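You operate a simulated robot arm through the tools that you are given. There is no shell and no other tool.

You run a simulated two-armed robot. Do the job below in one go: nothing can be reset, and whatever is moved stays where it is left.

TASK
Swap the spent white candle for the cream one and light the lantern.
Fine: spent candle on the slab table; the cream one lit in its socket, the wire lantern square over it. Set down upright: wire lantern, what you pick out.

The check looks at the end state, three seconds after you hand in, the way a careful person would. Anything else that was tipped, shoved, dropped, spilled or broken makes it a failure.

THE ROBOT
Two 7-joint arms with fingered hands on one trunk that stands fixed in place. Base frame: the origin is at the foot of the trunk, x ahead of it, y to its left, z up; the work surface is at about z = 46. Units: cm, rad, N and s.
The left shoulder is at [2.1, 20.8, 112.3], the right one opposite. Each reaches about 115.2 cm from its shoulder. Payload 5 kg a hand.
Tool frame (each hand has its own): the origin (TCP) lies between the finger pads and is the grasp point; the fingertips stand 4.8 cm ahead of it; z points along the fingers, y is the line along which they close. The gripper opens to 16 cm; its body begins 5.6 cm behind the TCP. The gripper is a hand of 4 fingers: y runs from the thumb to the fingers, the wrist lies at [-2.6, -14.2, -25.2] in the tool frame, and closing takes about 1.5 s.
Orientation is told as [roll, pitch, yaw] about the base's x, y, z axes, in that order, counted from this pose: with the fingers straight down and the wrist toward the robot, the tool's x, y and z point along [0, 1, 0], [1, 0, 0] and [0, 0, -1] of the base frame.

THE INTERFACE
- The arms move only by the tool send_rows. It takes "left_targets", "right_targets" or both (then of equal length, played together; a hand with none holds still); each is a list of rows, each a list of 2 entries, a list of its own where there are three numbers: the turn, a rotation vector about the base's x, y, z in units of 6 degrees (1.0 is 6 degrees), then the shift along the base's x, y, z in units of 40 mm (1.0 is 40 mm). In form: [[[wx, wy, wz], [tx, ty, tz]], ...]. A call has 1 to 20 rows; each row shifts and turns the commanded pose from where the row before left it. "left_claw" and "right_claw" are, for a hand that has rows, the gripper command, from -1 (fully open) to 1 (shut), values between in proportion, set as the call begins (left out, the last holds). A call with a number of a shift or a turn outside -1 to 1 is refused whole. A row lasts 0.2 s, in which the tool goes at most 5 cm and 0.15 rad; a call with a longer step from one row to the next is refused whole, and so is a gripper value outside its range. A pose out of reach is approached as far as the arm can. The call stops where the force on the tool passes 40 N (or 10 N more than at its start, if that is more) or the arm is blocked; 0.2 s more then pass. Each finger travels about 10.8 cm/s and halts on what it meets, pressing with about 25 N; the grip force reading is that of the motor and also rises with nothing between the fingers. The clock runs only during rows and for 0.2 s after the last one: add rows that do not move to give the fingers time. It gives the time, the measured TCP pose, the force on the tool (base axes), the opening and the grip force at its end, in the units of the frame above (readings bear some noise), with the torque about the TCP (base axes, N m) and any sound that the robot's microphone picked up, and new pictures: "views" is both (left out), scene, wrist or none (wrist: the cameras of the hands that moved).
- Cameras (640 x 400 px; columns grow to the right, rows downward): "scene" is now at [8.9, -3.48, 131.99]; the picture's right is [-0.34, -0.94, 0.00], its down [-0.56, 0.20, -0.80] and it looks along [0.76, -0.27, -0.60] (base axes); focal length 376 px, centre (320, 200). "left" rides on the left gripper at [-8.7, -13.3, -18.9] in its tool frame; the picture's right is [-0.83, -0.26, 0.49], its down [0.51, -0.71, 0.49] and it looks along [0.22, 0.66, 0.72] (tool axes); focal length 238 px, centre (320, 200). "right" rides on the right gripper at [8.7, -13.2, -18.9] in its tool frame; the picture's right is [-0.83, 0.26, -0.49], its down [-0.51, -0.71, 0.49] and it looks along [-0.22, 0.66, 0.72] (tool axes); focal length 238 px, centre (320, 200).
- raise_lower(by): moves the trunk up (or, below 0, down) by that many cm; the arms and the scene camera ride with it, the base frame stays. It gives what a move gives, with no picture.
- move_fingers(index, middle, ring, thumb_bend, thumb_turn, hand): sets how far each is bent, from 0 (flat) to 1 (curled in); at 0.3 the hand is open as for a grip, at 0.7 the pads meet at the TCP. One left out holds its place. A second passes; each finger stops where it meets its share of the squeeze, and holds until it gets a number again. A gripper value or a shape takes the hand back. It gives what a move gives, with no picture; readings hold the bend of each and the force on the fingers (four entries, about 0 where the hand has none), thumb and palm. thumb_turn goes from beside the hand (0) to across from the fingers (1), as for a grip.
- preshape(shape, hand): the hand has 4 fingers and takes this shape, open, in about a second: jaw (thumb against the fingers, like two jaws); tri (thumb and two fingers); tip (a fingertip pinch); poke (one finger out to press); point (the index stretched); flat (the hand flat); cup (the hand cupped); fist (a fist). The gripper value then closes the fingers along that shape, each until it touches; the sizes above hold for jaw. It gives what a move gives, with no picture.
- turn_head(pan, tilt): turns the head with the scene camera to pan (to the left, within 1.501 rad either way) and tilt (down, from -0.506 to 1.204), counted from straight ahead of the robot. It gives what a move gives, and a new picture of the scene camera.
- measure_at(camera, pixels): for up to 12 pixels [column, row] of the newest picture of that camera ("zoom" is the newest enlarged one), the place [x, y, z] in the base frame of the surface seen there, good to about 0.2 cm, but the place of the scene camera against the robot may be out by one fixed shift of up to 1.8 cm in any direction. It takes no simulated time.
- enlarge(camera, box): a new picture of the part [left, top, right, bottom] of that camera's present view, enlarged. It takes no simulated time.
- job_done(): hands the job in; it is judged then, once.

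Open the grippers and draw the arms clear of the work before you hand the job in, unless the task says otherwise.

The tools are called after "Call:" as a command line: name --argument value ..., lists and objects as JSON in quotes. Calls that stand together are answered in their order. send_rows: Moves the arms, as the interface text tells. Its arguments: {"type":"object","properties":{"left_targets":{"type":"array"},"left_claw":{"type":"number"},"right_targets":{"type":"array"},"right_claw":{"type":"number"},"views":{"type":"string","enum":["both","scene","wrist","none"]}},"required":[]} The other tools are called the same way: raise_lower (by) moves the trunk up or down; preshape (shape, hand) gives the hand a shape; move_fingers (index, middle, ring, thumb_bend, thumb_turn, hand) moves the fingers one by one; turn_head (pan, tilt) turns the head that bears the scene camera; measure_at (camera, pixels) gives the place of the surface under pixels of a picture; enlarge (camera, box) takes an enlarged picture of a part of a camera's view; job_done () hands the job in.

At the start:

```text
time: 0.0
left_eef_pos: [80.0, 14.54, 91.68]
left_tool_rot: [0.0, 0.002, -0.002]
left_wrist_force: [0.3, -0.2, -0.1]
left_wrist_torque: [-0.01, -0.03, -0.01]
left_gripper_width: 15.95
left_gripper_force: 0.0
left_shape: jaw
left_bend: [0.3, 0.3, 0.3, 0.3, 0.98]
left_finger forces: [0.1, 0.0, 0.0, 0.0, 0.0, 0.0]
right_eef_pos: [62.99, -53.75, 93.61]
right_tool_rot: [0.0, 0.0, 0.001]
right_wrist_force: [0.4, 0.7, -0.2]
right_wrist_torque: [-0.01, -0.04, 0.01]
right_gripper_width: 15.98
right_gripper_force: 0.0
right_shape: jaw
right_bend: [0.3, 0.3, 0.3, 0.3, 0.98]
right_finger forces: [0.0, 0.1, 0.0, 0.0, 0.0, 0.0]
trunk travel left (down, up): [-12.5, 56.5]
head pan, tilt (commanded): [-0.342, 0.639]
```

scene: 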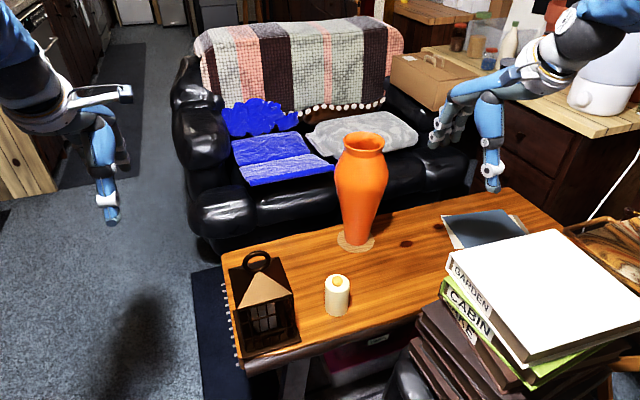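
right: 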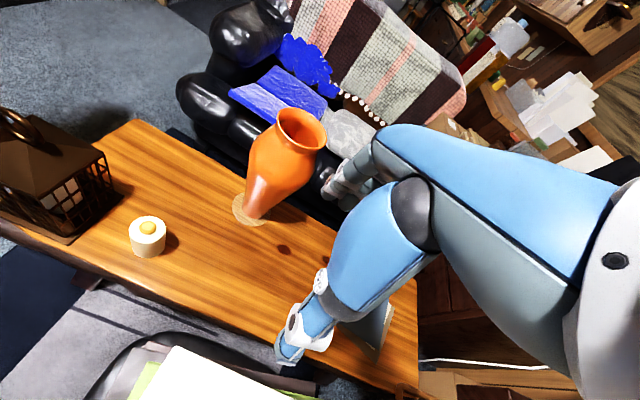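
left: 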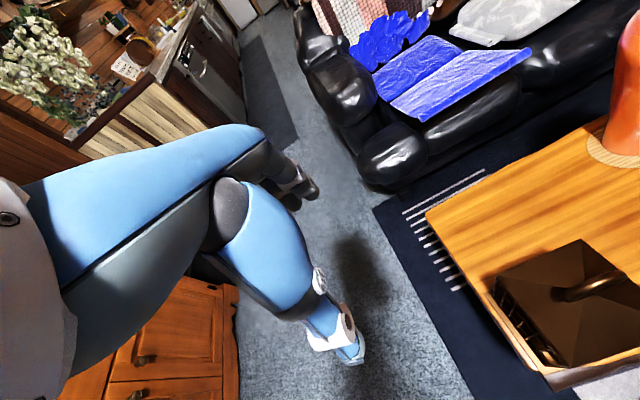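

The scene shows the wire lantern at about (262,305) and a candle with a yellow tip at (338,293). I'll enlarge the areas to see the details before moving.

Call:
enlarge --camera "scene" --box '[210, 230, 370, 370]'

Call:
enlarge --camera "right" --box '[0, 100, 200, 260]'

Call:
enlarge --camera "left" --box '[440, 200, 640, 400]'

```text
2.86 times, centred on (290, 300) of scene
```

zoom: 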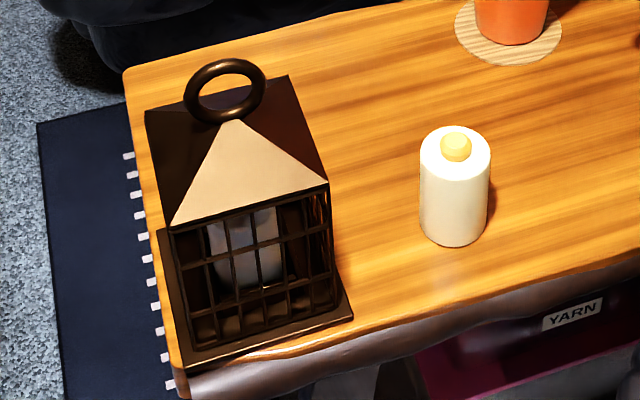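

```text
2.50 times, centred on (100, 180) of right
```

zoom: 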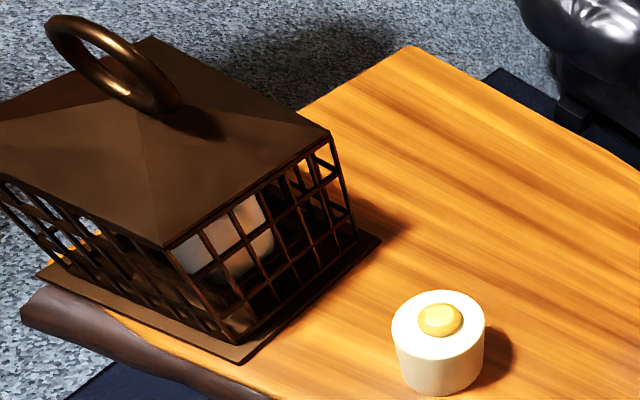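

```text
2.00 times, centred on (540, 300) of left
```

zoom: 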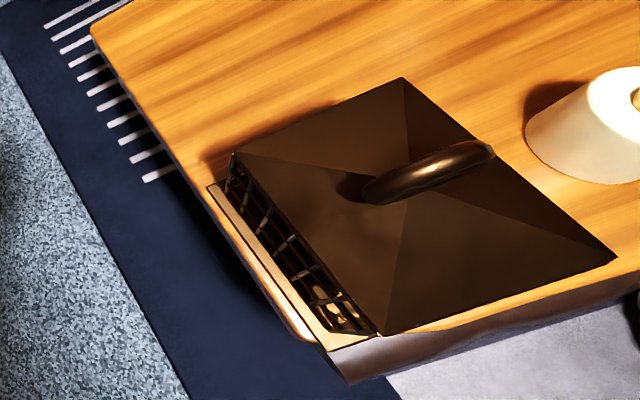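

The lantern is a wire cage with a ring handle over a base plate, with the spent candle inside; the cream candle with a yellow knob stands beside it. I'll measure the key points in scene and wrist cameras to get positions and the camera offset.

Call:
measure_at --camera "scene" --pixels '[[338, 281], [338, 287], [338, 310], [345, 325], [300, 260], [258, 254], [246, 273], [294, 293], [298, 338], [232, 358], [229, 315], [262, 270]]'

Call:
measure_at --camera "right" --pixels '[[148, 228], [147, 222], [155, 236], [147, 250], [165, 262], [180, 215], [132, 150], [70, 197], [28, 128], [93, 243], [130, 195], [24, 124]]'

Call:
measure_at --camera "left" --pixels '[[581, 239], [498, 277], [567, 363], [627, 328], [530, 250], [480, 230], [585, 290], [605, 280], [545, 295], [495, 300], [635, 250], [562, 372]]'

```text
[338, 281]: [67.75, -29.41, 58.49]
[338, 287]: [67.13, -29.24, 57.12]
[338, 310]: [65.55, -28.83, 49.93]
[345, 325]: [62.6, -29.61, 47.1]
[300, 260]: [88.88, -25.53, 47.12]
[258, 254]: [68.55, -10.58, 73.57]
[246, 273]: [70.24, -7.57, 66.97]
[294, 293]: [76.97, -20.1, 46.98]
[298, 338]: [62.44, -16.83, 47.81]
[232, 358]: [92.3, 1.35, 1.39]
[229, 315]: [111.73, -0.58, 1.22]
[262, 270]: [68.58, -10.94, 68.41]
```

```text
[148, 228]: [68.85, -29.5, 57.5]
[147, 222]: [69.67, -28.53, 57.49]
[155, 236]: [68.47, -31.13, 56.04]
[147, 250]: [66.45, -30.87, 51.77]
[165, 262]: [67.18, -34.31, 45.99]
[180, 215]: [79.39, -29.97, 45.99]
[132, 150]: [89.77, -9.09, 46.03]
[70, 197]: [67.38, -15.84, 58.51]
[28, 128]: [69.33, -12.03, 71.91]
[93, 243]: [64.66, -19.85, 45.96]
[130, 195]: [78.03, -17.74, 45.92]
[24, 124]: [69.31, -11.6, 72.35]
```

```text
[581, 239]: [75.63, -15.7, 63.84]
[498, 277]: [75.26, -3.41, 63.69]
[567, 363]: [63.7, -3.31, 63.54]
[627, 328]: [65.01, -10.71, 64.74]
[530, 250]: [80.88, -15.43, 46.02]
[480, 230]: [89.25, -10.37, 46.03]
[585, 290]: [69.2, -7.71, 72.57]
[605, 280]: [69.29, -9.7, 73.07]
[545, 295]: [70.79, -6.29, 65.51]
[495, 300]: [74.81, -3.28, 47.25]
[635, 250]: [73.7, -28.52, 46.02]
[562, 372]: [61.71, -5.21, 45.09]
```

Wrist cameras put the table at z≈46.0 and the ring handle top near (69.3,-9.6,73), with the ring lying in the y‑z plane. I'll check the candle closely, and the heights of the book pile, vase and table edges as obstacles.

Call:
enlarge --camera "scene" --box '[308, 260, 372, 330]'

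Call:
measure_at --camera "scene" --pixels '[[450, 260], [540, 290], [600, 300], [545, 235], [530, 360], [440, 310], [360, 140], [360, 190], [358, 240], [240, 362], [226, 255], [480, 230]]'

Call:
enlarge --camera "right" --box '[110, 195, 190, 265]'

```text
5.71 times, centred on (340, 295) of scene
```

zoom: 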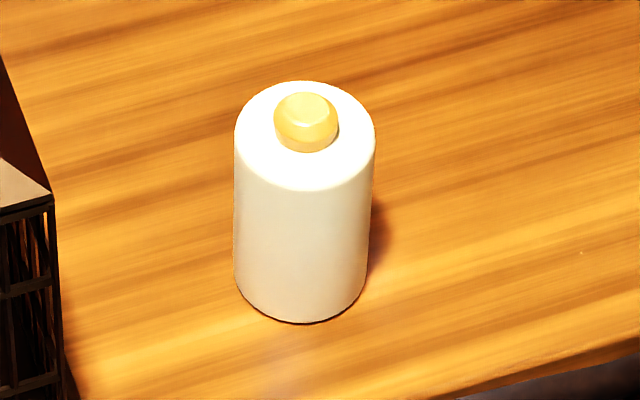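

```text
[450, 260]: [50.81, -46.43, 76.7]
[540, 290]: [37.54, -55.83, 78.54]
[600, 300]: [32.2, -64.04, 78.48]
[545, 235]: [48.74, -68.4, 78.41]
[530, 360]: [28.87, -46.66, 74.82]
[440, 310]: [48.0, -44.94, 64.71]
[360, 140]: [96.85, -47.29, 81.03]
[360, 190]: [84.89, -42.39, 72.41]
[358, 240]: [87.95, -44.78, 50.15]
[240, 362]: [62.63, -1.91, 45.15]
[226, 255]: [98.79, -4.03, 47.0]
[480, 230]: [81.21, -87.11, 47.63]
```

```text
5.71 times, centred on (150, 230) of right
```

zoom: 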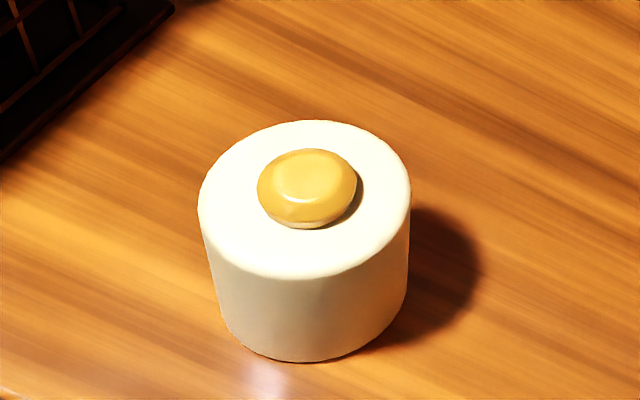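

The push-button knob sits on top of the candle; the book pile tops out at about z 77 (x<51, y<-44) and the vase is near (88,-43). Next I'll look closer at the ring and measure several points on it with the left wrist camera.

Call:
enlarge --camera "left" --box '[540, 240, 640, 340]'

Call:
enlarge --camera "scene" --box '[236, 236, 296, 286]'

```text
4.00 times, centred on (590, 290) of left
```

zoom: 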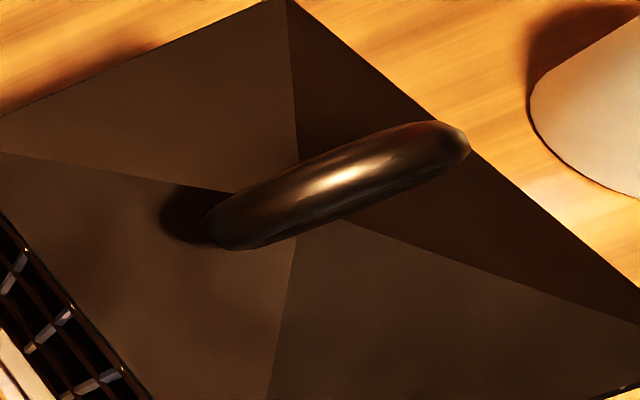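

```text
8.00 times, centred on (266, 261) of scene
```

zoom: 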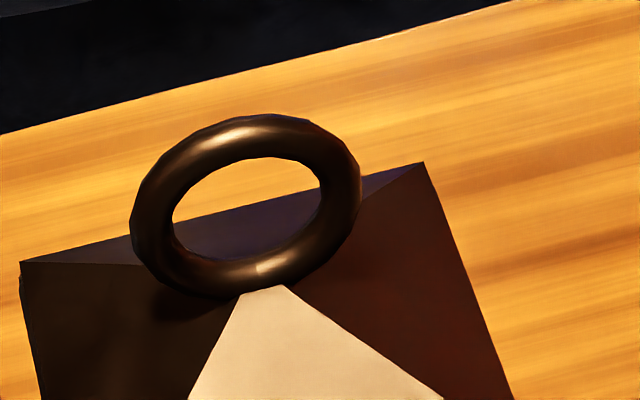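

The ring sits upright on the roof apex. I'll measure ring points in the enlarged scene view: left (150,215), right (342,190), top (250,130), bottom (260,275), apex (283,292), corners.

Call:
measure_at --camera "zoom" --pixels '[[150, 215], [342, 190], [250, 130], [258, 275], [283, 292], [24, 266], [422, 167], [145, 230], [348, 200], [300, 130]]'

Call:
measure_at --camera "left" --pixels '[[576, 294], [583, 292], [590, 287], [597, 284], [604, 281], [545, 292], [578, 297], [572, 295], [569, 241], [612, 255], [610, 260], [625, 330]]'

```text
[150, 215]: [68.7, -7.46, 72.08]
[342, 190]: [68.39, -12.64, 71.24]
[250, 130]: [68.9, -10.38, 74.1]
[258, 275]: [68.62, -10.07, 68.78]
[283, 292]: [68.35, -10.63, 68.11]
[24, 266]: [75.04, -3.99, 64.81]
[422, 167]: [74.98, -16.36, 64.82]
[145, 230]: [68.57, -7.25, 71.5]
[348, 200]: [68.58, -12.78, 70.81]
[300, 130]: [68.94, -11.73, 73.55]
```

```text
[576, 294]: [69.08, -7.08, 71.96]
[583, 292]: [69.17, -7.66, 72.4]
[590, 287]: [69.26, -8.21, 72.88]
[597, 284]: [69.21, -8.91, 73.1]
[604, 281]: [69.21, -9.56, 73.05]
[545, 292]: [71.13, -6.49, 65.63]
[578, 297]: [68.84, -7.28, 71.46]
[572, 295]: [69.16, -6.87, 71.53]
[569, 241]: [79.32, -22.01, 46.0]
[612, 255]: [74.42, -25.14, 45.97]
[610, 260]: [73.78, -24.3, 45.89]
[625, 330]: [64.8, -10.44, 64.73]
```

The ring's centre is at about x 69.2, y -9.6, outer top z 73.1. I'll move the left hand above the ring at z≈88 first and view from the wrist camera.

Call:
send_rows --left_targets '[[[0, 0, 0], [-0.335, -0.754, -0.115]], [[0, 0, 0], [-0.335, -0.754, -0.115]], [[0, 0, 0], [-0.335, -0.754, -0.115]], [[0, 0, 0], [-0.335, -0.754, -0.115]], [[0, 0, 0], [-0.335, -0.754, -0.115]], [[0, 0, 0], [-0.335, -0.754, -0.115]], [[0, 0, 0], [-0.335, -0.754, -0.115]], [[0, 0, 0], [-0.335, -0.754, -0.115]], [[0, 0, 0], [0, 0, 0]]]' --left_claw -1 --views "both"

```text
time: 2.0
left_eef_pos: [68.94, -9.78, 88.13]
left_tool_rot: [0.0, 0.001, 0.0]
left_wrist_force: [0.5, -0.6, 0.8]
left_wrist_torque: [-0.02, 0.03, -0.02]
left_gripper_width: 15.98
left_gripper_force: 0.0
left_shape: jaw
left_bend: [0.3, 0.3, 0.3, 0.3, 0.97]
left_finger forces: [0.0, 0.1, 0.0, 0.1, 0.0, 0.1]
right_eef_pos: [63.11, -53.77, 93.86]
right_tool_rot: [0.001, 0.001, 0.001]
right_wrist_force: [0.0, 0.9, -0.2]
right_wrist_torque: [-0.01, 0.04, 0.04]
right_gripper_width: 15.96
right_gripper_force: 0.0
right_shape: jaw
right_bend: [0.3, 0.3, 0.3, 0.3, 0.98]
right_finger forces: [0.0, 0.0, 0.0, 0.0, 0.0, 0.0]
trunk travel left (down, up): [-12.5, 56.5]
head pan, tilt (commanded): [-0.342, 0.639]
```

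scene: 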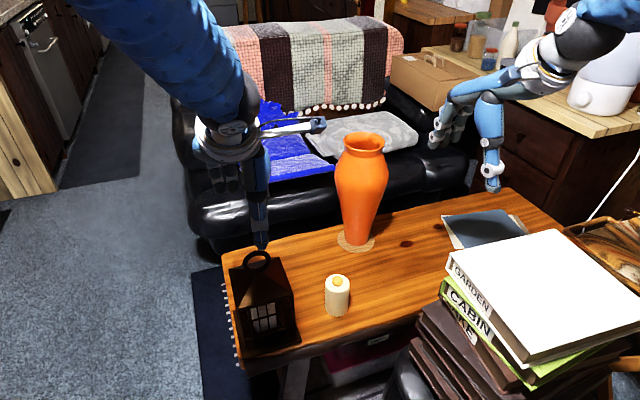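
left: 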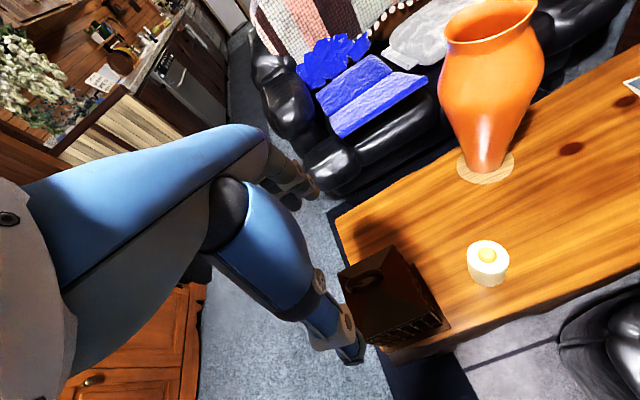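

The left wrist camera now sees ring (368,285), lantern roof and the cream candle (488,262). I'll enlarge and measure these.

Call:
enlarge --camera "left" --box '[320, 220, 520, 360]'

Call:
measure_at --camera "left" --pixels '[[488, 256], [470, 246], [507, 252], [488, 243], [488, 266], [488, 275], [368, 285], [392, 247], [415, 270], [400, 340]]'

```text
2.86 times, centred on (420, 290) of left
```

zoom: 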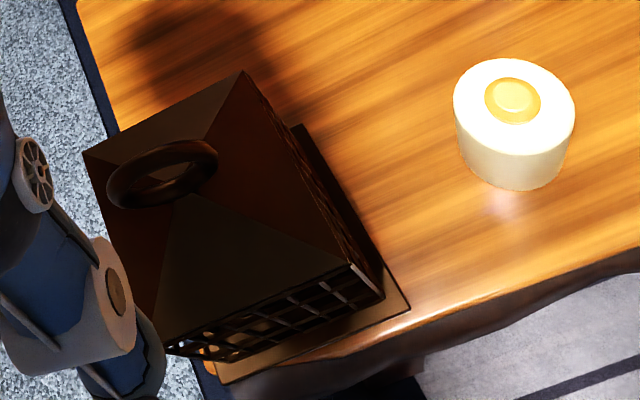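

```text
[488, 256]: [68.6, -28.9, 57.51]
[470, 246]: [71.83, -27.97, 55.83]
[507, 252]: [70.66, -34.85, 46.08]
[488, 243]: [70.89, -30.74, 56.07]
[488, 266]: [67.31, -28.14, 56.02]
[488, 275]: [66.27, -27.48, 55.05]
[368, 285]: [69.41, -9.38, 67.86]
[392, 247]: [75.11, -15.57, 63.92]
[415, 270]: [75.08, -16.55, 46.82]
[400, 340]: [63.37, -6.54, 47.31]
```

I'll measure points in the enlarged picture: the ring ends, roof corners, base plate corners and the candle's rim.

Call:
measure_at --camera "zoom" --pixels '[[114, 186], [212, 158], [165, 150], [84, 152], [243, 74], [348, 263], [166, 346], [408, 304], [300, 128], [222, 382], [460, 100], [568, 108]]'

Call:
measure_at --camera "zoom" --pixels '[[512, 62], [514, 143], [460, 85], [572, 120], [514, 92], [140, 158], [190, 148], [125, 170], [205, 150], [170, 205]]'

```text
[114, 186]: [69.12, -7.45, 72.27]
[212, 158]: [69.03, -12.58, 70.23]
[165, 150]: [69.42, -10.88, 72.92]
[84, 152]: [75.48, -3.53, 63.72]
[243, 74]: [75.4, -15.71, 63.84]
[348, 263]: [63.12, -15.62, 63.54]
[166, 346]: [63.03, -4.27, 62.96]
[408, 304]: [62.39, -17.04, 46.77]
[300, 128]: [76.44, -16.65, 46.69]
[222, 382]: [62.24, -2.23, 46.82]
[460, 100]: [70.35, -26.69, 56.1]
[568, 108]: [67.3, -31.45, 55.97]
```

```text
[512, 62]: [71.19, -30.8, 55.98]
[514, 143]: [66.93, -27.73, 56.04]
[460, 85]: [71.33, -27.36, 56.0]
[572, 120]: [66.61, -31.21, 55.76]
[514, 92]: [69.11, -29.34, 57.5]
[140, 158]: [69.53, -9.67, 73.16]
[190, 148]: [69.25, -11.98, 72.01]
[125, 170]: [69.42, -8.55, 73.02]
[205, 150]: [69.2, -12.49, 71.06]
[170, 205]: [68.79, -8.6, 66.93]
```

The ring and lantern are centred on (69.3, -9.6), and the cream candle on (69.0, -29.2) with its rim at z 56. The hand is centred over the ring, so I'll descend to TCP z≈73.3.

Call:
send_rows --left_targets '[[[0, 0, 0], [0, 0, -0.7]], [[0, 0, 0], [0, 0, -0.7]], [[0, 0, 0], [0, 0, -0.7]], [[0, 0, 0], [0, 0, -0.7]], [[0, 0, 0], [0, 0, -0.5]], [[0, 0, 0], [0, 0, -0.375]], [[0, 0, 0], [0, 0, 0]]]' --left_claw -1 --views "both"

```text
time: 3.6
left_eef_pos: [69.24, -9.77, 73.2]
left_tool_rot: [0.0, -0.001, -0.001]
left_wrist_force: [0.4, -0.9, 0.0]
left_wrist_torque: [-0.01, -0.02, -0.01]
left_gripper_width: 15.97
left_gripper_force: 0.1
left_shape: jaw
left_bend: [0.3, 0.3, 0.3, 0.3, 0.97]
left_finger forces: [0.1, 0.0, 0.0, 0.0, 0.0, 0.0]
right_eef_pos: [63.18, -53.77, 93.72]
right_tool_rot: [0.001, 0.0, 0.001]
right_wrist_force: [0.5, -0.9, -0.1]
right_wrist_torque: [0.02, -0.01, -0.03]
right_gripper_width: 15.96
right_gripper_force: 0.0
right_shape: jaw
right_bend: [0.3, 0.3, 0.3, 0.3, 0.98]
right_finger forces: [0.0, 0.1, 0.0, 0.0, 0.0, 0.1]
trunk travel left (down, up): [-12.5, 56.5]
head pan, tilt (commanded): [-0.342, 0.639]
```

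scene: 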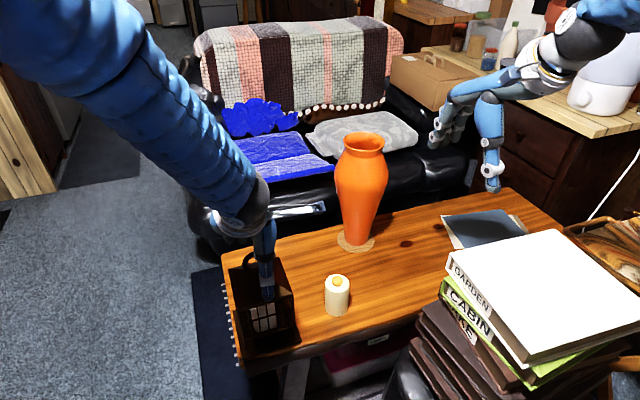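
left: 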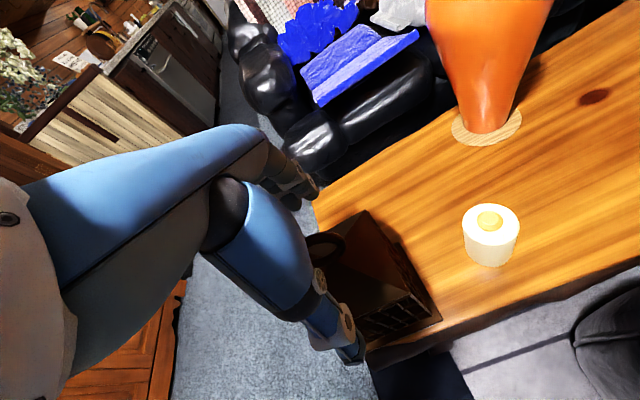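

The hand straddles the ring with TCP at (69.2,-9.8,73.2) and no contact force. I'll close the hand on the ring.

Call:
send_rows --left_targets '[[[0, 0, 0], [0, 0, 0]], [[0, 0, 0], [0, 0, 0]], [[0, 0, 0], [0, 0, 0]], [[0, 0, 0], [0, 0, 0]], [[0, 0, 0], [0, 0, 0]], [[0, 0, 0], [0, 0, 0]], [[0, 0, 0], [0, 0, 0]], [[0, 0, 0], [0, 0, 0]], [[0, 0, 0], [0, 0, 0]]]' --left_claw 1 --views "both"

```text
time: 5.6
left_eef_pos: [69.13, -9.75, 73.17]
left_tool_rot: [0.001, 0.0, 0.001]
left_wrist_force: [0.8, 0.7, 0.9]
left_wrist_torque: [-0.02, -0.39, -0.01]
left_gripper_width: 0.06
left_gripper_force: 24.8
left_shape: jaw
left_bend: [0.71, 0.66, 0.7, 0.68, 1.0]
left_finger forces: [0.0, 5.4, 0.0, 0.0, 19.8, 0.1]
right_eef_pos: [63.18, -53.8, 93.66]
right_tool_rot: [0.0, -0.001, 0.0]
right_wrist_force: [-0.1, 0.8, 1.0]
right_wrist_torque: [-0.01, -0.01, -0.03]
right_gripper_width: 15.96
right_gripper_force: 0.0
right_shape: jaw
right_bend: [0.3, 0.3, 0.3, 0.3, 0.98]
right_finger forces: [0.1, 0.1, 0.0, 0.1, 0.1, 0.1]
trunk travel left (down, up): [-12.5, 56.5]
head pan, tilt (commanded): [-0.342, 0.639]
```

scene: 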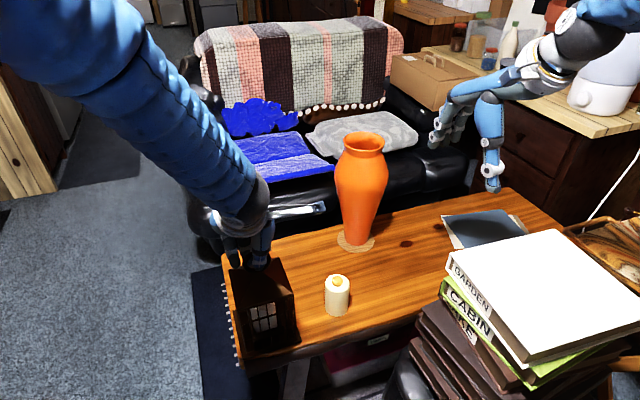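
left: 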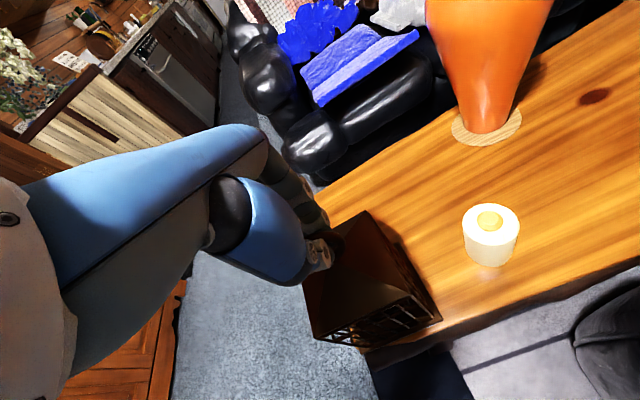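

The thumb reads 19.8 N and the middle finger 5.4 N, but the width reads 0.06 cm. I'll zoom in to see how the fingers sit on the ring.

Call:
enlarge --camera "scene" --box '[210, 220, 310, 300]'

Call:
enlarge --camera "left" --box '[250, 180, 430, 320]'

Call:
enlarge --camera "right" --box '[0, 60, 200, 260]'

```text
5.00 times, centred on (260, 260) of scene
```

zoom: 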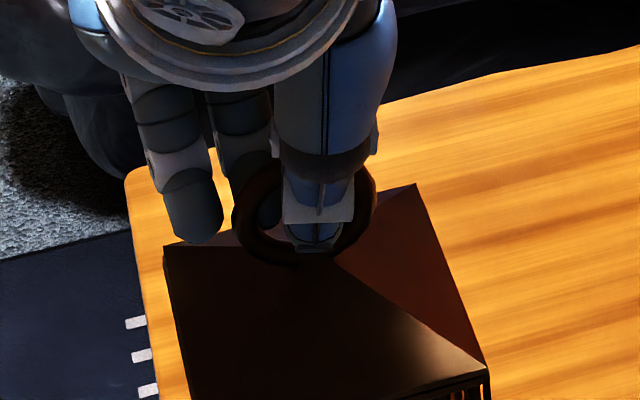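

```text
2.86 times, centred on (340, 250) of left
```

zoom: 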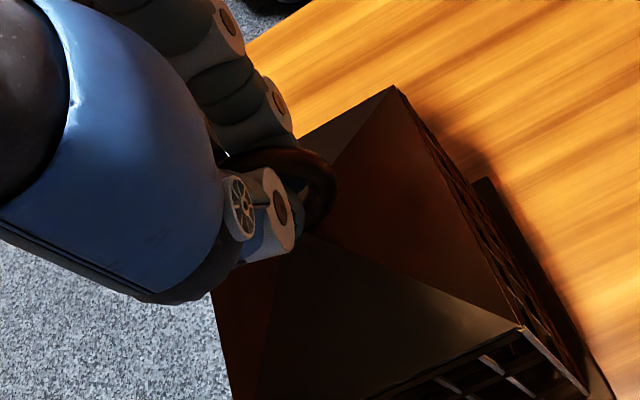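

```text
2.00 times, centred on (100, 160) of right
```

zoom: 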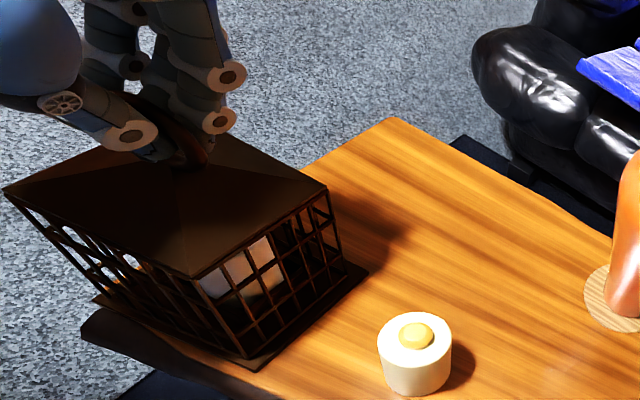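

The fingertips have passed into the ring's hole around the top bar. I'll look closer from the right wrist camera before deciding to lift.

Call:
enlarge --camera "right" --box '[20, 80, 130, 160]'

Call:
enlarge --camera "scene" --box '[235, 240, 295, 280]'

```text
5.00 times, centred on (75, 120) of right
```

zoom: 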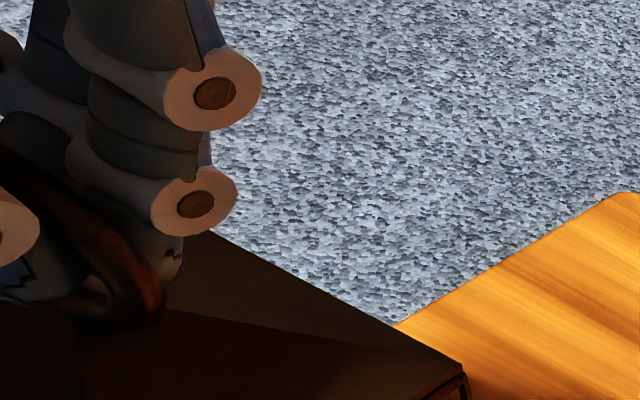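

```text
10.00 times, centred on (265, 260) of scene
```

zoom: 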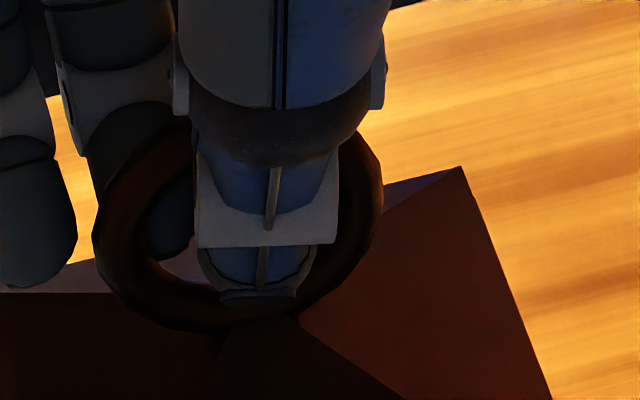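

The thumb is in front of the ring bar and the fingers behind it. I'll do a small test lift of 2 cm and check weight and attitude.

Call:
send_rows --left_targets '[[[0, 0, 0], [0, 0, 0.1]], [[0, 0, 0], [0, 0, 0.1]], [[0, 0, 0], [0, 0, 0.15]], [[0, 0, 0], [0, 0, 0.15]], [[0, 0, 0], [0, 0, 0]], [[0, 0, 0], [0, 0, 0]]]' --views "both"

```text
time: 7.0
left_eef_pos: [69.26, -9.69, 75.06]
left_tool_rot: [0.0, 0.0, 0.0]
left_wrist_force: [0.8, 0.4, -2.9]
left_wrist_torque: [0.0, -0.22, -0.02]
left_gripper_width: 0.04
left_gripper_force: 25.1
left_shape: jaw
left_bend: [0.71, 0.67, 0.7, 0.69, 1.0]
left_finger forces: [0.1, 4.2, 0.0, 0.0, 0.1, 0.0]
right_eef_pos: [63.26, -53.76, 93.68]
right_tool_rot: [-0.001, 0.0, 0.0]
right_wrist_force: [-0.2, -0.8, -0.2]
right_wrist_torque: [-0.02, -0.01, -0.02]
right_gripper_width: 15.96
right_gripper_force: 0.1
right_shape: jaw
right_bend: [0.3, 0.3, 0.3, 0.3, 0.98]
right_finger forces: [0.0, 0.1, 0.1, 0.0, 0.0, 0.0]
trunk travel left (down, up): [-12.5, 56.5]
head pan, tilt (commanded): [-0.342, 0.639]
```

scene: 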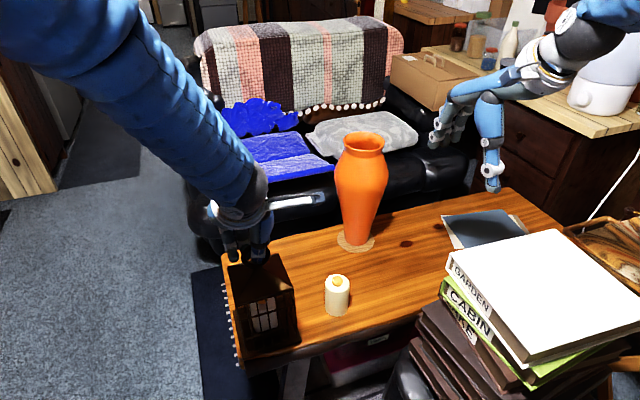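
left: 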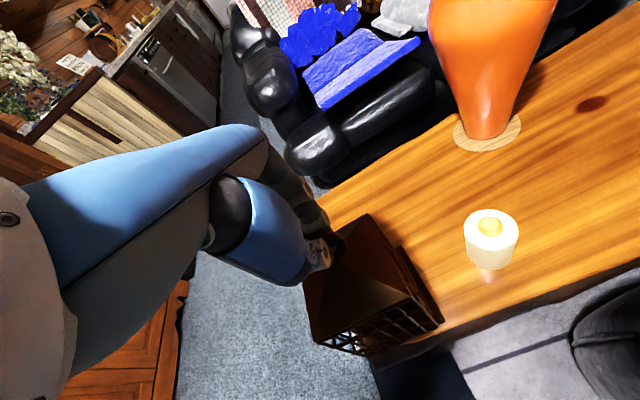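

The wrist now reads about -2.9 N in z, so something's weight is on the hand. I'll zoom in to see whether the cage has come off its base and hangs level.

Call:
enlarge --camera "scene" --box '[210, 230, 330, 370]'

Call:
enlarge --camera "left" --box '[270, 200, 470, 370]'

```text
2.86 times, centred on (270, 300) of scene
```

zoom: 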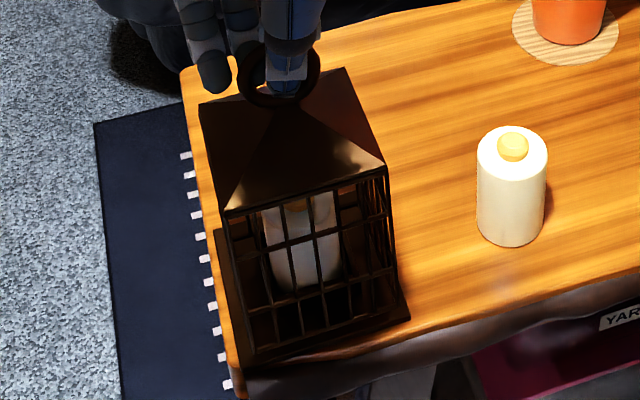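

```text
2.35 times, centred on (370, 285) of left
```

zoom: 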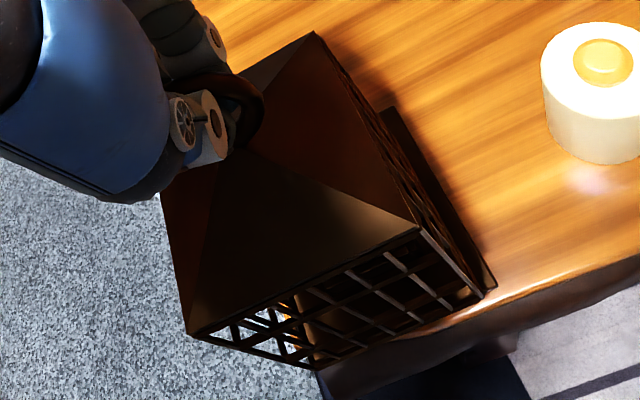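

The cage has lifted off its plate. I'll measure the roof corners to check tilt and yaw.

Call:
measure_at --camera "zoom" --pixels '[[312, 35], [414, 222], [194, 330], [163, 205], [240, 160], [250, 90], [480, 292], [318, 366]]'

Call:
measure_at --camera "scene" --pixels '[[279, 255], [292, 287], [238, 301], [230, 268], [298, 327], [241, 350]]'

```text
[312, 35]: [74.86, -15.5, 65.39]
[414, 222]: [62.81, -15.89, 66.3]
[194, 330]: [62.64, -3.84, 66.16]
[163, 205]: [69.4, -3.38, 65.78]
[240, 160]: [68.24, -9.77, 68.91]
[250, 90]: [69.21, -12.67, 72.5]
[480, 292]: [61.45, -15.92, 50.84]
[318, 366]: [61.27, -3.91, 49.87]
```

```text
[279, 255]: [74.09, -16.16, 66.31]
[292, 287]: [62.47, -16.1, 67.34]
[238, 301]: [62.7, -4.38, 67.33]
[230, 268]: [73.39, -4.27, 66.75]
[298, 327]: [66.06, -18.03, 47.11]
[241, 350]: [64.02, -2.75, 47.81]
```

The cage is up 2 cm but pitched about 4° (near edge z 66.2, far edge 65.4). I'll test whether the grip is stiff by pitching the hand -4° and re-measuring.

Call:
send_rows --left_targets '[[[0, -0.24, 0], [0, 0, 0.1]], [[0, -0.24, 0], [0, 0, 0.1]], [[0, -0.24, 0], [0, 0, 0]], [[0, 0, 0], [0, 0, 0]]]' --views "both"

```text
time: 8.0
left_eef_pos: [69.37, -9.71, 75.96]
left_tool_rot: [0.001, -0.076, 0.002]
left_wrist_force: [-0.4, 0.3, -4.0]
left_wrist_torque: [0.01, -0.09, -0.02]
left_gripper_width: 0.0
left_gripper_force: 25.3
left_shape: jaw
left_bend: [0.71, 0.67, 0.7, 0.69, 1.0]
left_finger forces: [0.0, 2.4, 0.1, 0.0, 0.0, 0.0]
right_eef_pos: [63.21, -53.73, 93.52]
right_tool_rot: [-0.001, 0.0, 0.001]
right_wrist_force: [-0.3, 0.5, -0.9]
right_wrist_torque: [-0.04, -0.03, 0.01]
right_gripper_width: 15.92
right_gripper_force: 0.0
right_shape: jaw
right_bend: [0.3, 0.3, 0.3, 0.3, 0.98]
right_finger forces: [0.0, 0.0, 0.1, 0.0, 0.1, 0.0]
trunk travel left (down, up): [-12.5, 56.5]
head pan, tilt (commanded): [-0.342, 0.639]
```

scene: 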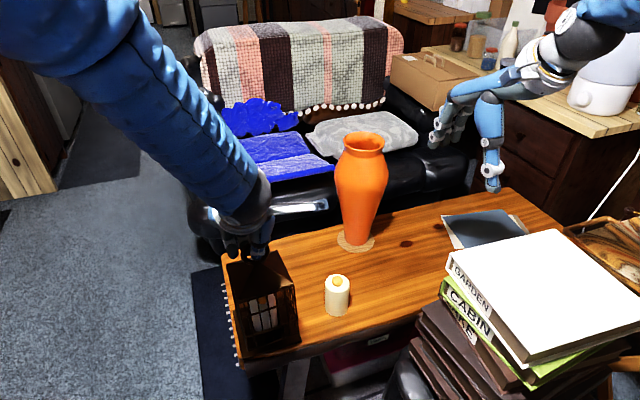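
left: 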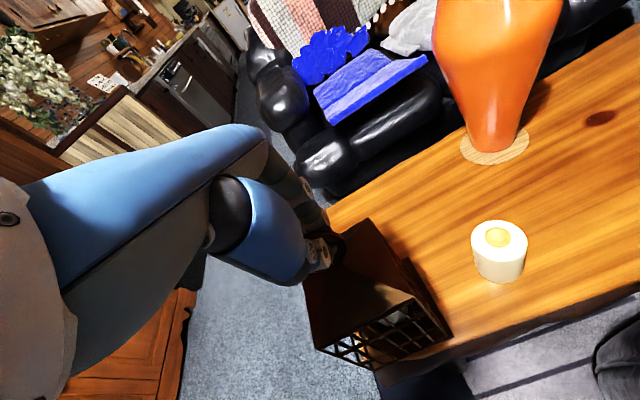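

I'll enlarge the left view and re-measure the roof corners for tilt.

Call:
enlarge --camera "left" --box '[290, 200, 470, 370]'

```text
2.35 times, centred on (380, 285) of left
```

zoom: 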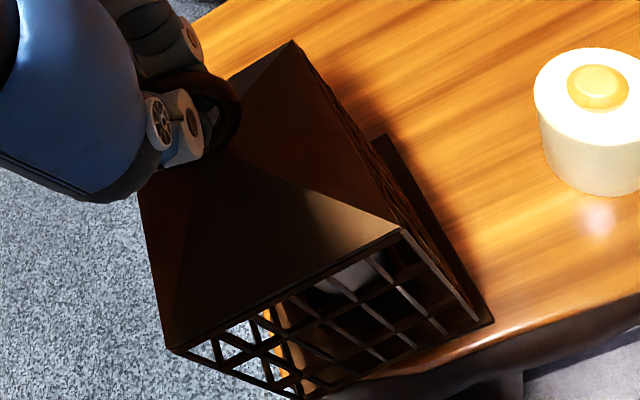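

Measuring the corners at (292,45), (398,226), (175,345) and along the left edge (145,200) of this zoom.

Call:
measure_at --camera "zoom" --pixels '[[291, 46], [396, 226], [175, 346], [145, 200], [222, 150], [475, 312], [222, 100]]'

Call:
enlarge --camera "scene" --box '[210, 230, 330, 370]'

```text
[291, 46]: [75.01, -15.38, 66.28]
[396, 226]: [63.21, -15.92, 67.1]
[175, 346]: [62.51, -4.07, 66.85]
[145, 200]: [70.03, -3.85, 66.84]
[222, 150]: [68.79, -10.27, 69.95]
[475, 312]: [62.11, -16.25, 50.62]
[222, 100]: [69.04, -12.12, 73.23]
```

```text
2.86 times, centred on (270, 300) of scene
```

zoom: 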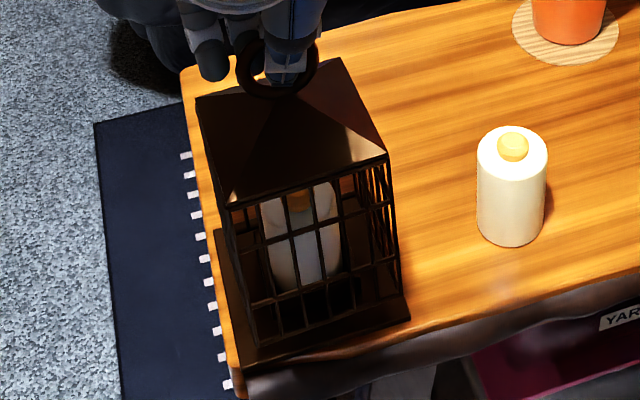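

The tilt did not follow the hand, so the cage hangs loosely in the finger loop. I'll set it back down on its plate (shifting +1.1 cm in x so the tilted bottom lands right), to regrip the bar higher on the finger pads.

Call:
send_rows --left_targets '[[[0, 0.24, 0], [0.14, 0, 0]], [[0, 0.24, 0], [0.14, 0, 0]], [[0, 0.24, 0], [0, 0, 0]], [[0, 0, 0], [0, 0, -0.2]], [[0, 0, 0], [0, 0, -0.2]], [[0, 0, 0], [0, 0, -0.12]], [[0, 0, 0], [0, 0, -0.1]], [[0, 0, 0], [0, 0, -0.07]], [[0, 0, 0], [0, 0, 0]]]' --views "both"

```text
time: 10.0
left_eef_pos: [70.2, -9.8, 73.28]
left_tool_rot: [-0.001, -0.002, 0.0]
left_wrist_force: [-0.8, -3.1, 6.8]
left_wrist_torque: [-0.02, -0.16, -0.02]
left_gripper_width: 0.02
left_gripper_force: 24.9
left_shape: jaw
left_bend: [0.71, 0.72, 0.7, 0.69, 1.0]
left_finger forces: [0.0, 4.3, 0.0, 0.0, 0.5, 0.0]
right_eef_pos: [63.12, -53.82, 93.7]
right_tool_rot: [0.001, 0.001, 0.0]
right_wrist_force: [-0.3, -0.2, -0.1]
right_wrist_torque: [-0.01, -0.03, 0.01]
right_gripper_width: 15.98
right_gripper_force: 0.1
right_shape: jaw
right_bend: [0.3, 0.3, 0.3, 0.3, 0.98]
right_finger forces: [0.1, 0.0, 0.0, 0.1, 0.1, 0.0]
trunk travel left (down, up): [-12.5, 56.5]
head pan, tilt (commanded): [-0.342, 0.639]
```

scene: 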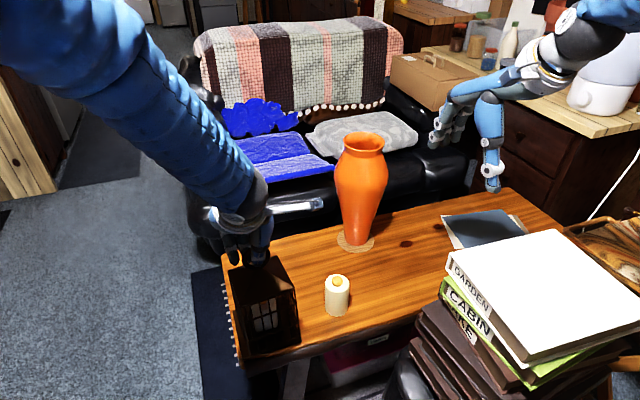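
left: 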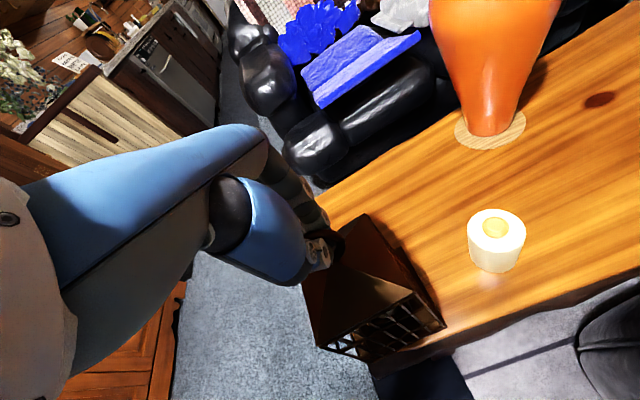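

Contact shows +6.8 N up, so the cage is on the plate. I'll check its tilt before opening.

Call:
enlarge --camera "left" --box '[290, 200, 470, 370]'

Call:
enlarge --camera "scene" --box '[210, 230, 330, 370]'

```text
2.35 times, centred on (380, 285) of left
```

zoom: 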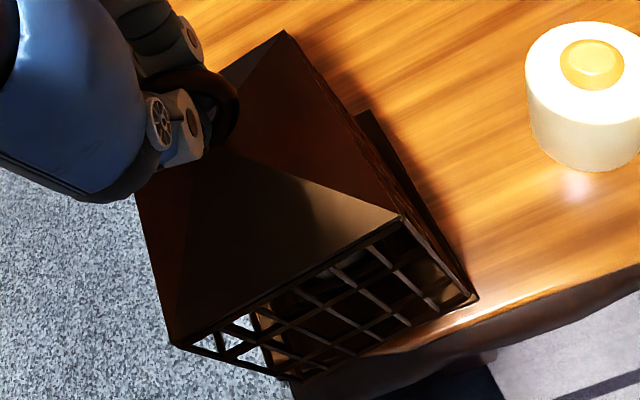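

```text
2.86 times, centred on (270, 300) of scene
```

zoom: 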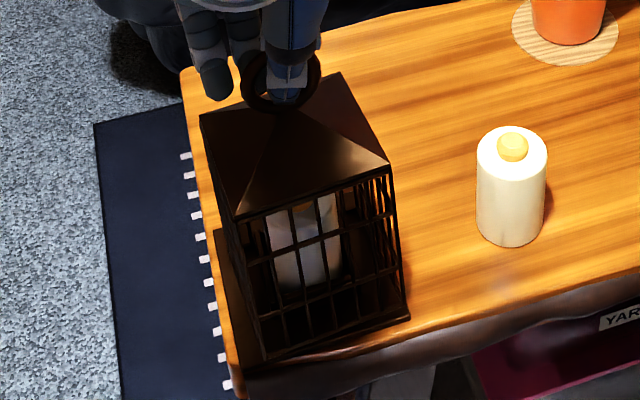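

Measuring the roof corners at (284,36), (398,215), (172,340), (140,200) and plate corner to see the present tilt.

Call:
measure_at --camera "zoom" --pixels '[[250, 350], [388, 163], [237, 213], [203, 117], [335, 77], [408, 314], [270, 358]]'

Call:
measure_at --camera "left" --pixels '[[365, 216], [413, 291], [318, 344], [304, 285], [444, 326], [371, 367], [347, 257]]'

```text
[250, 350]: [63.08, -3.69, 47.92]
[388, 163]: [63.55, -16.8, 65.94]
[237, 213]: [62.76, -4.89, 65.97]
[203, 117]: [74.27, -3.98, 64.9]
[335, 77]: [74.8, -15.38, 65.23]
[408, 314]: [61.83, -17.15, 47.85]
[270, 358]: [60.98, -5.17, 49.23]
```

```text
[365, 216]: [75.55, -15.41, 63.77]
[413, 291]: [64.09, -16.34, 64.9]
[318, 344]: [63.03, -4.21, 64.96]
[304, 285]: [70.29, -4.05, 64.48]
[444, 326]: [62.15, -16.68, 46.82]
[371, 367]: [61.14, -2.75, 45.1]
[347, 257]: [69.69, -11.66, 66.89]
```

The cage is resting on its far edge, with the near edge about 1.1 cm up and ~4.7° of yaw. I'll measure the bottom rail of the cage to know where it will settle.

Call:
enlarge --camera "left" --box '[350, 280, 470, 380]'

Call:
enlarge --camera "right" --box '[0, 100, 140, 260]'

```text
4.00 times, centred on (410, 330) of left
```

zoom: 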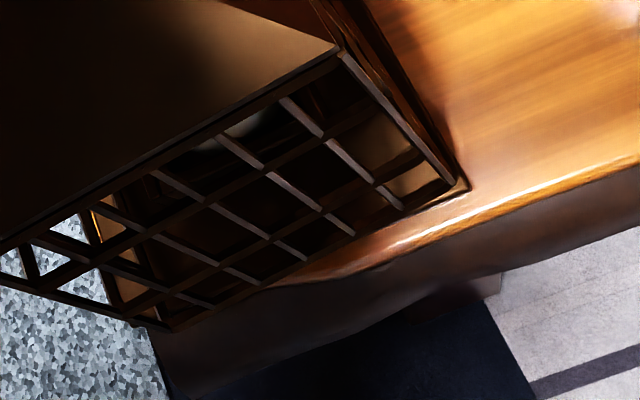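

```text
2.50 times, centred on (70, 180) of right
```

zoom: 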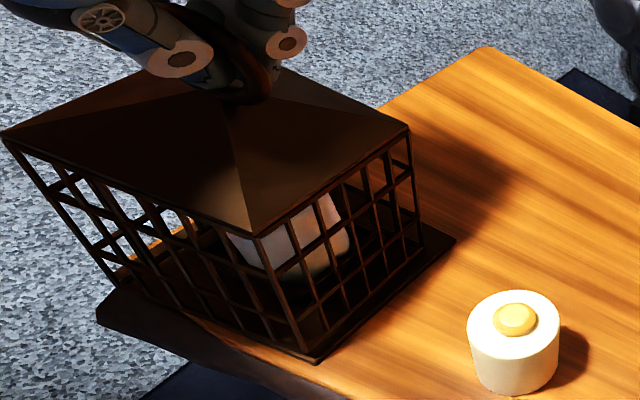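

I'll measure the bottom rail corners in the right-camera zoom: near-right (308,350), far-right (422,245), near-left (108,258).

Call:
measure_at --camera "zoom" --pixels '[[306, 345], [301, 340], [420, 243], [419, 236], [112, 258], [262, 330], [260, 236], [408, 130], [4, 133], [320, 362], [452, 238]]'

```text
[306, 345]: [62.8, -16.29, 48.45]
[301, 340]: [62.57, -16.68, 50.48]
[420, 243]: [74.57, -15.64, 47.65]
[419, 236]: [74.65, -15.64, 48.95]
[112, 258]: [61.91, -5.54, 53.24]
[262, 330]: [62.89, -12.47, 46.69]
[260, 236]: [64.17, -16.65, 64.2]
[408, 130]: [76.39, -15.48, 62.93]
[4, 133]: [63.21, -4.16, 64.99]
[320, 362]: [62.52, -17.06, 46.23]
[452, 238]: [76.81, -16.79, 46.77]
```

The bottom is centred near (68.0,-10.1), and the top leans +x. I'll ease the ring back 2.2 cm in -x and slightly down so that the cage levels onto its plate gently.

Call:
send_rows --left_targets '[[[0, 0, 0], [-0.11, 0, -0.02]], [[0, 0, 0], [-0.11, 0, -0.02]], [[0, 0, 0], [-0.11, 0, -0.02]], [[0, 0, 0], [-0.11, 0, -0.02]], [[0, 0, 0], [-0.11, 0, -0.02]], [[0, 0, 0], [0, 0, 0]]]' --views "both"

```text
time: 11.4
left_eef_pos: [68.25, -9.66, 72.98]
left_tool_rot: [-0.001, 0.001, -0.002]
left_wrist_force: [-0.6, -1.9, 2.9]
left_wrist_torque: [0.1, -0.47, -0.08]
left_gripper_width: 0.06
left_gripper_force: 25.1
left_shape: jaw
left_bend: [0.71, 0.72, 0.7, 0.69, 1.0]
left_finger forces: [0.0, 7.9, 0.0, 0.0, 21.8, 0.0]
right_eef_pos: [63.23, -53.88, 93.77]
right_tool_rot: [0.0, 0.0, 0.0]
right_wrist_force: [0.2, -0.4, 0.6]
right_wrist_torque: [0.0, 0.04, 0.01]
right_gripper_width: 15.95
right_gripper_force: 0.0
right_shape: jaw
right_bend: [0.3, 0.3, 0.3, 0.3, 0.98]
right_finger forces: [0.0, 0.1, 0.0, 0.0, 0.0, 0.1]
trunk travel left (down, up): [-12.5, 56.5]
head pan, tilt (commanded): [-0.342, 0.639]
```

scene: 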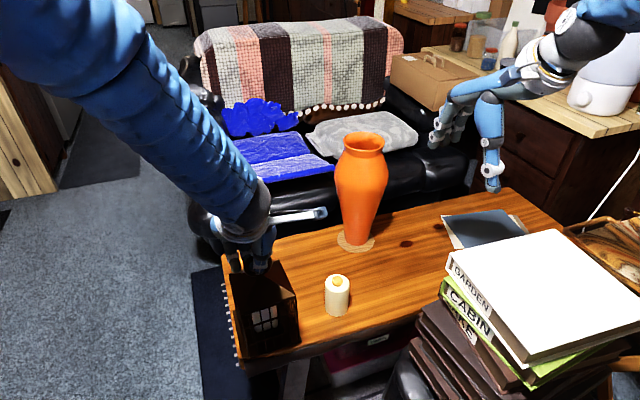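
left: 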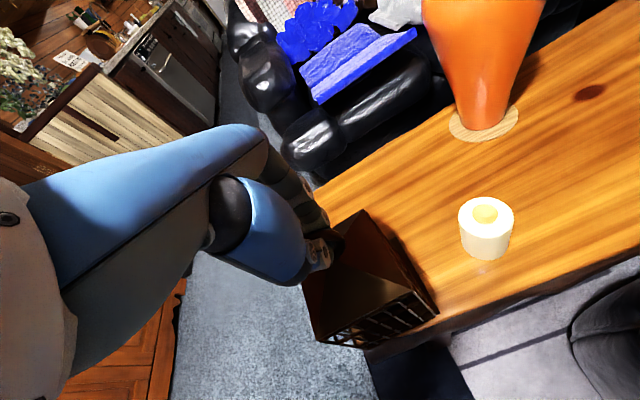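

Forces are small again (thumb 21.8 N, as in the first grip). I'll measure the roof corners to confirm it is level now.

Call:
enlarge --camera "left" --box '[290, 200, 470, 370]'

Call:
enlarge --camera "right" --box '[0, 100, 140, 260]'

```text
2.35 times, centred on (380, 285) of left
```

zoom: 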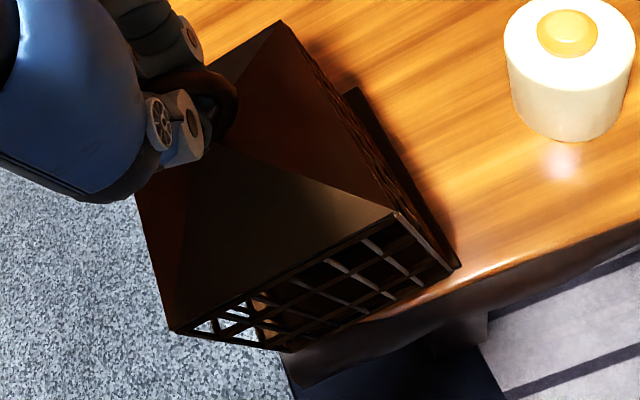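

```text
2.50 times, centred on (70, 180) of right
```

zoom: 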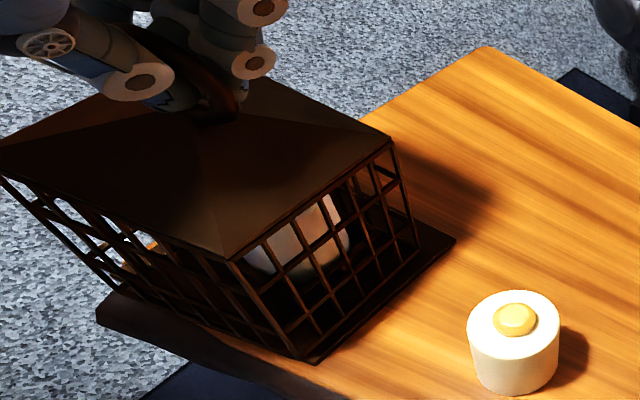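

Measuring roof and bottom corners in this right-camera zoom.

Call:
measure_at --camera "zoom" --pixels '[[229, 257], [391, 145], [4, 172], [302, 352], [417, 247], [235, 265], [394, 150], [120, 255]]'

Call:
measure_at --camera "left" --pixels '[[363, 211], [411, 290], [317, 339], [303, 285], [408, 289], [364, 213]]'

```text
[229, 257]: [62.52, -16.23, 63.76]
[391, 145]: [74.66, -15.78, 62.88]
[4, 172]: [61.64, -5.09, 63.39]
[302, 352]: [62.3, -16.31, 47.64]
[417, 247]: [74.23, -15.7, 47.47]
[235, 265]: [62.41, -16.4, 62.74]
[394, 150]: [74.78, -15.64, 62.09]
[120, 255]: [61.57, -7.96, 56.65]
```

```text
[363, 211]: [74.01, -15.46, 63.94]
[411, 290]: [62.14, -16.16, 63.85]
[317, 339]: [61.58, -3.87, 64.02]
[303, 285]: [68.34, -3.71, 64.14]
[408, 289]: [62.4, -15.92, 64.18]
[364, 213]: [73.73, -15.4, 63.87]
```

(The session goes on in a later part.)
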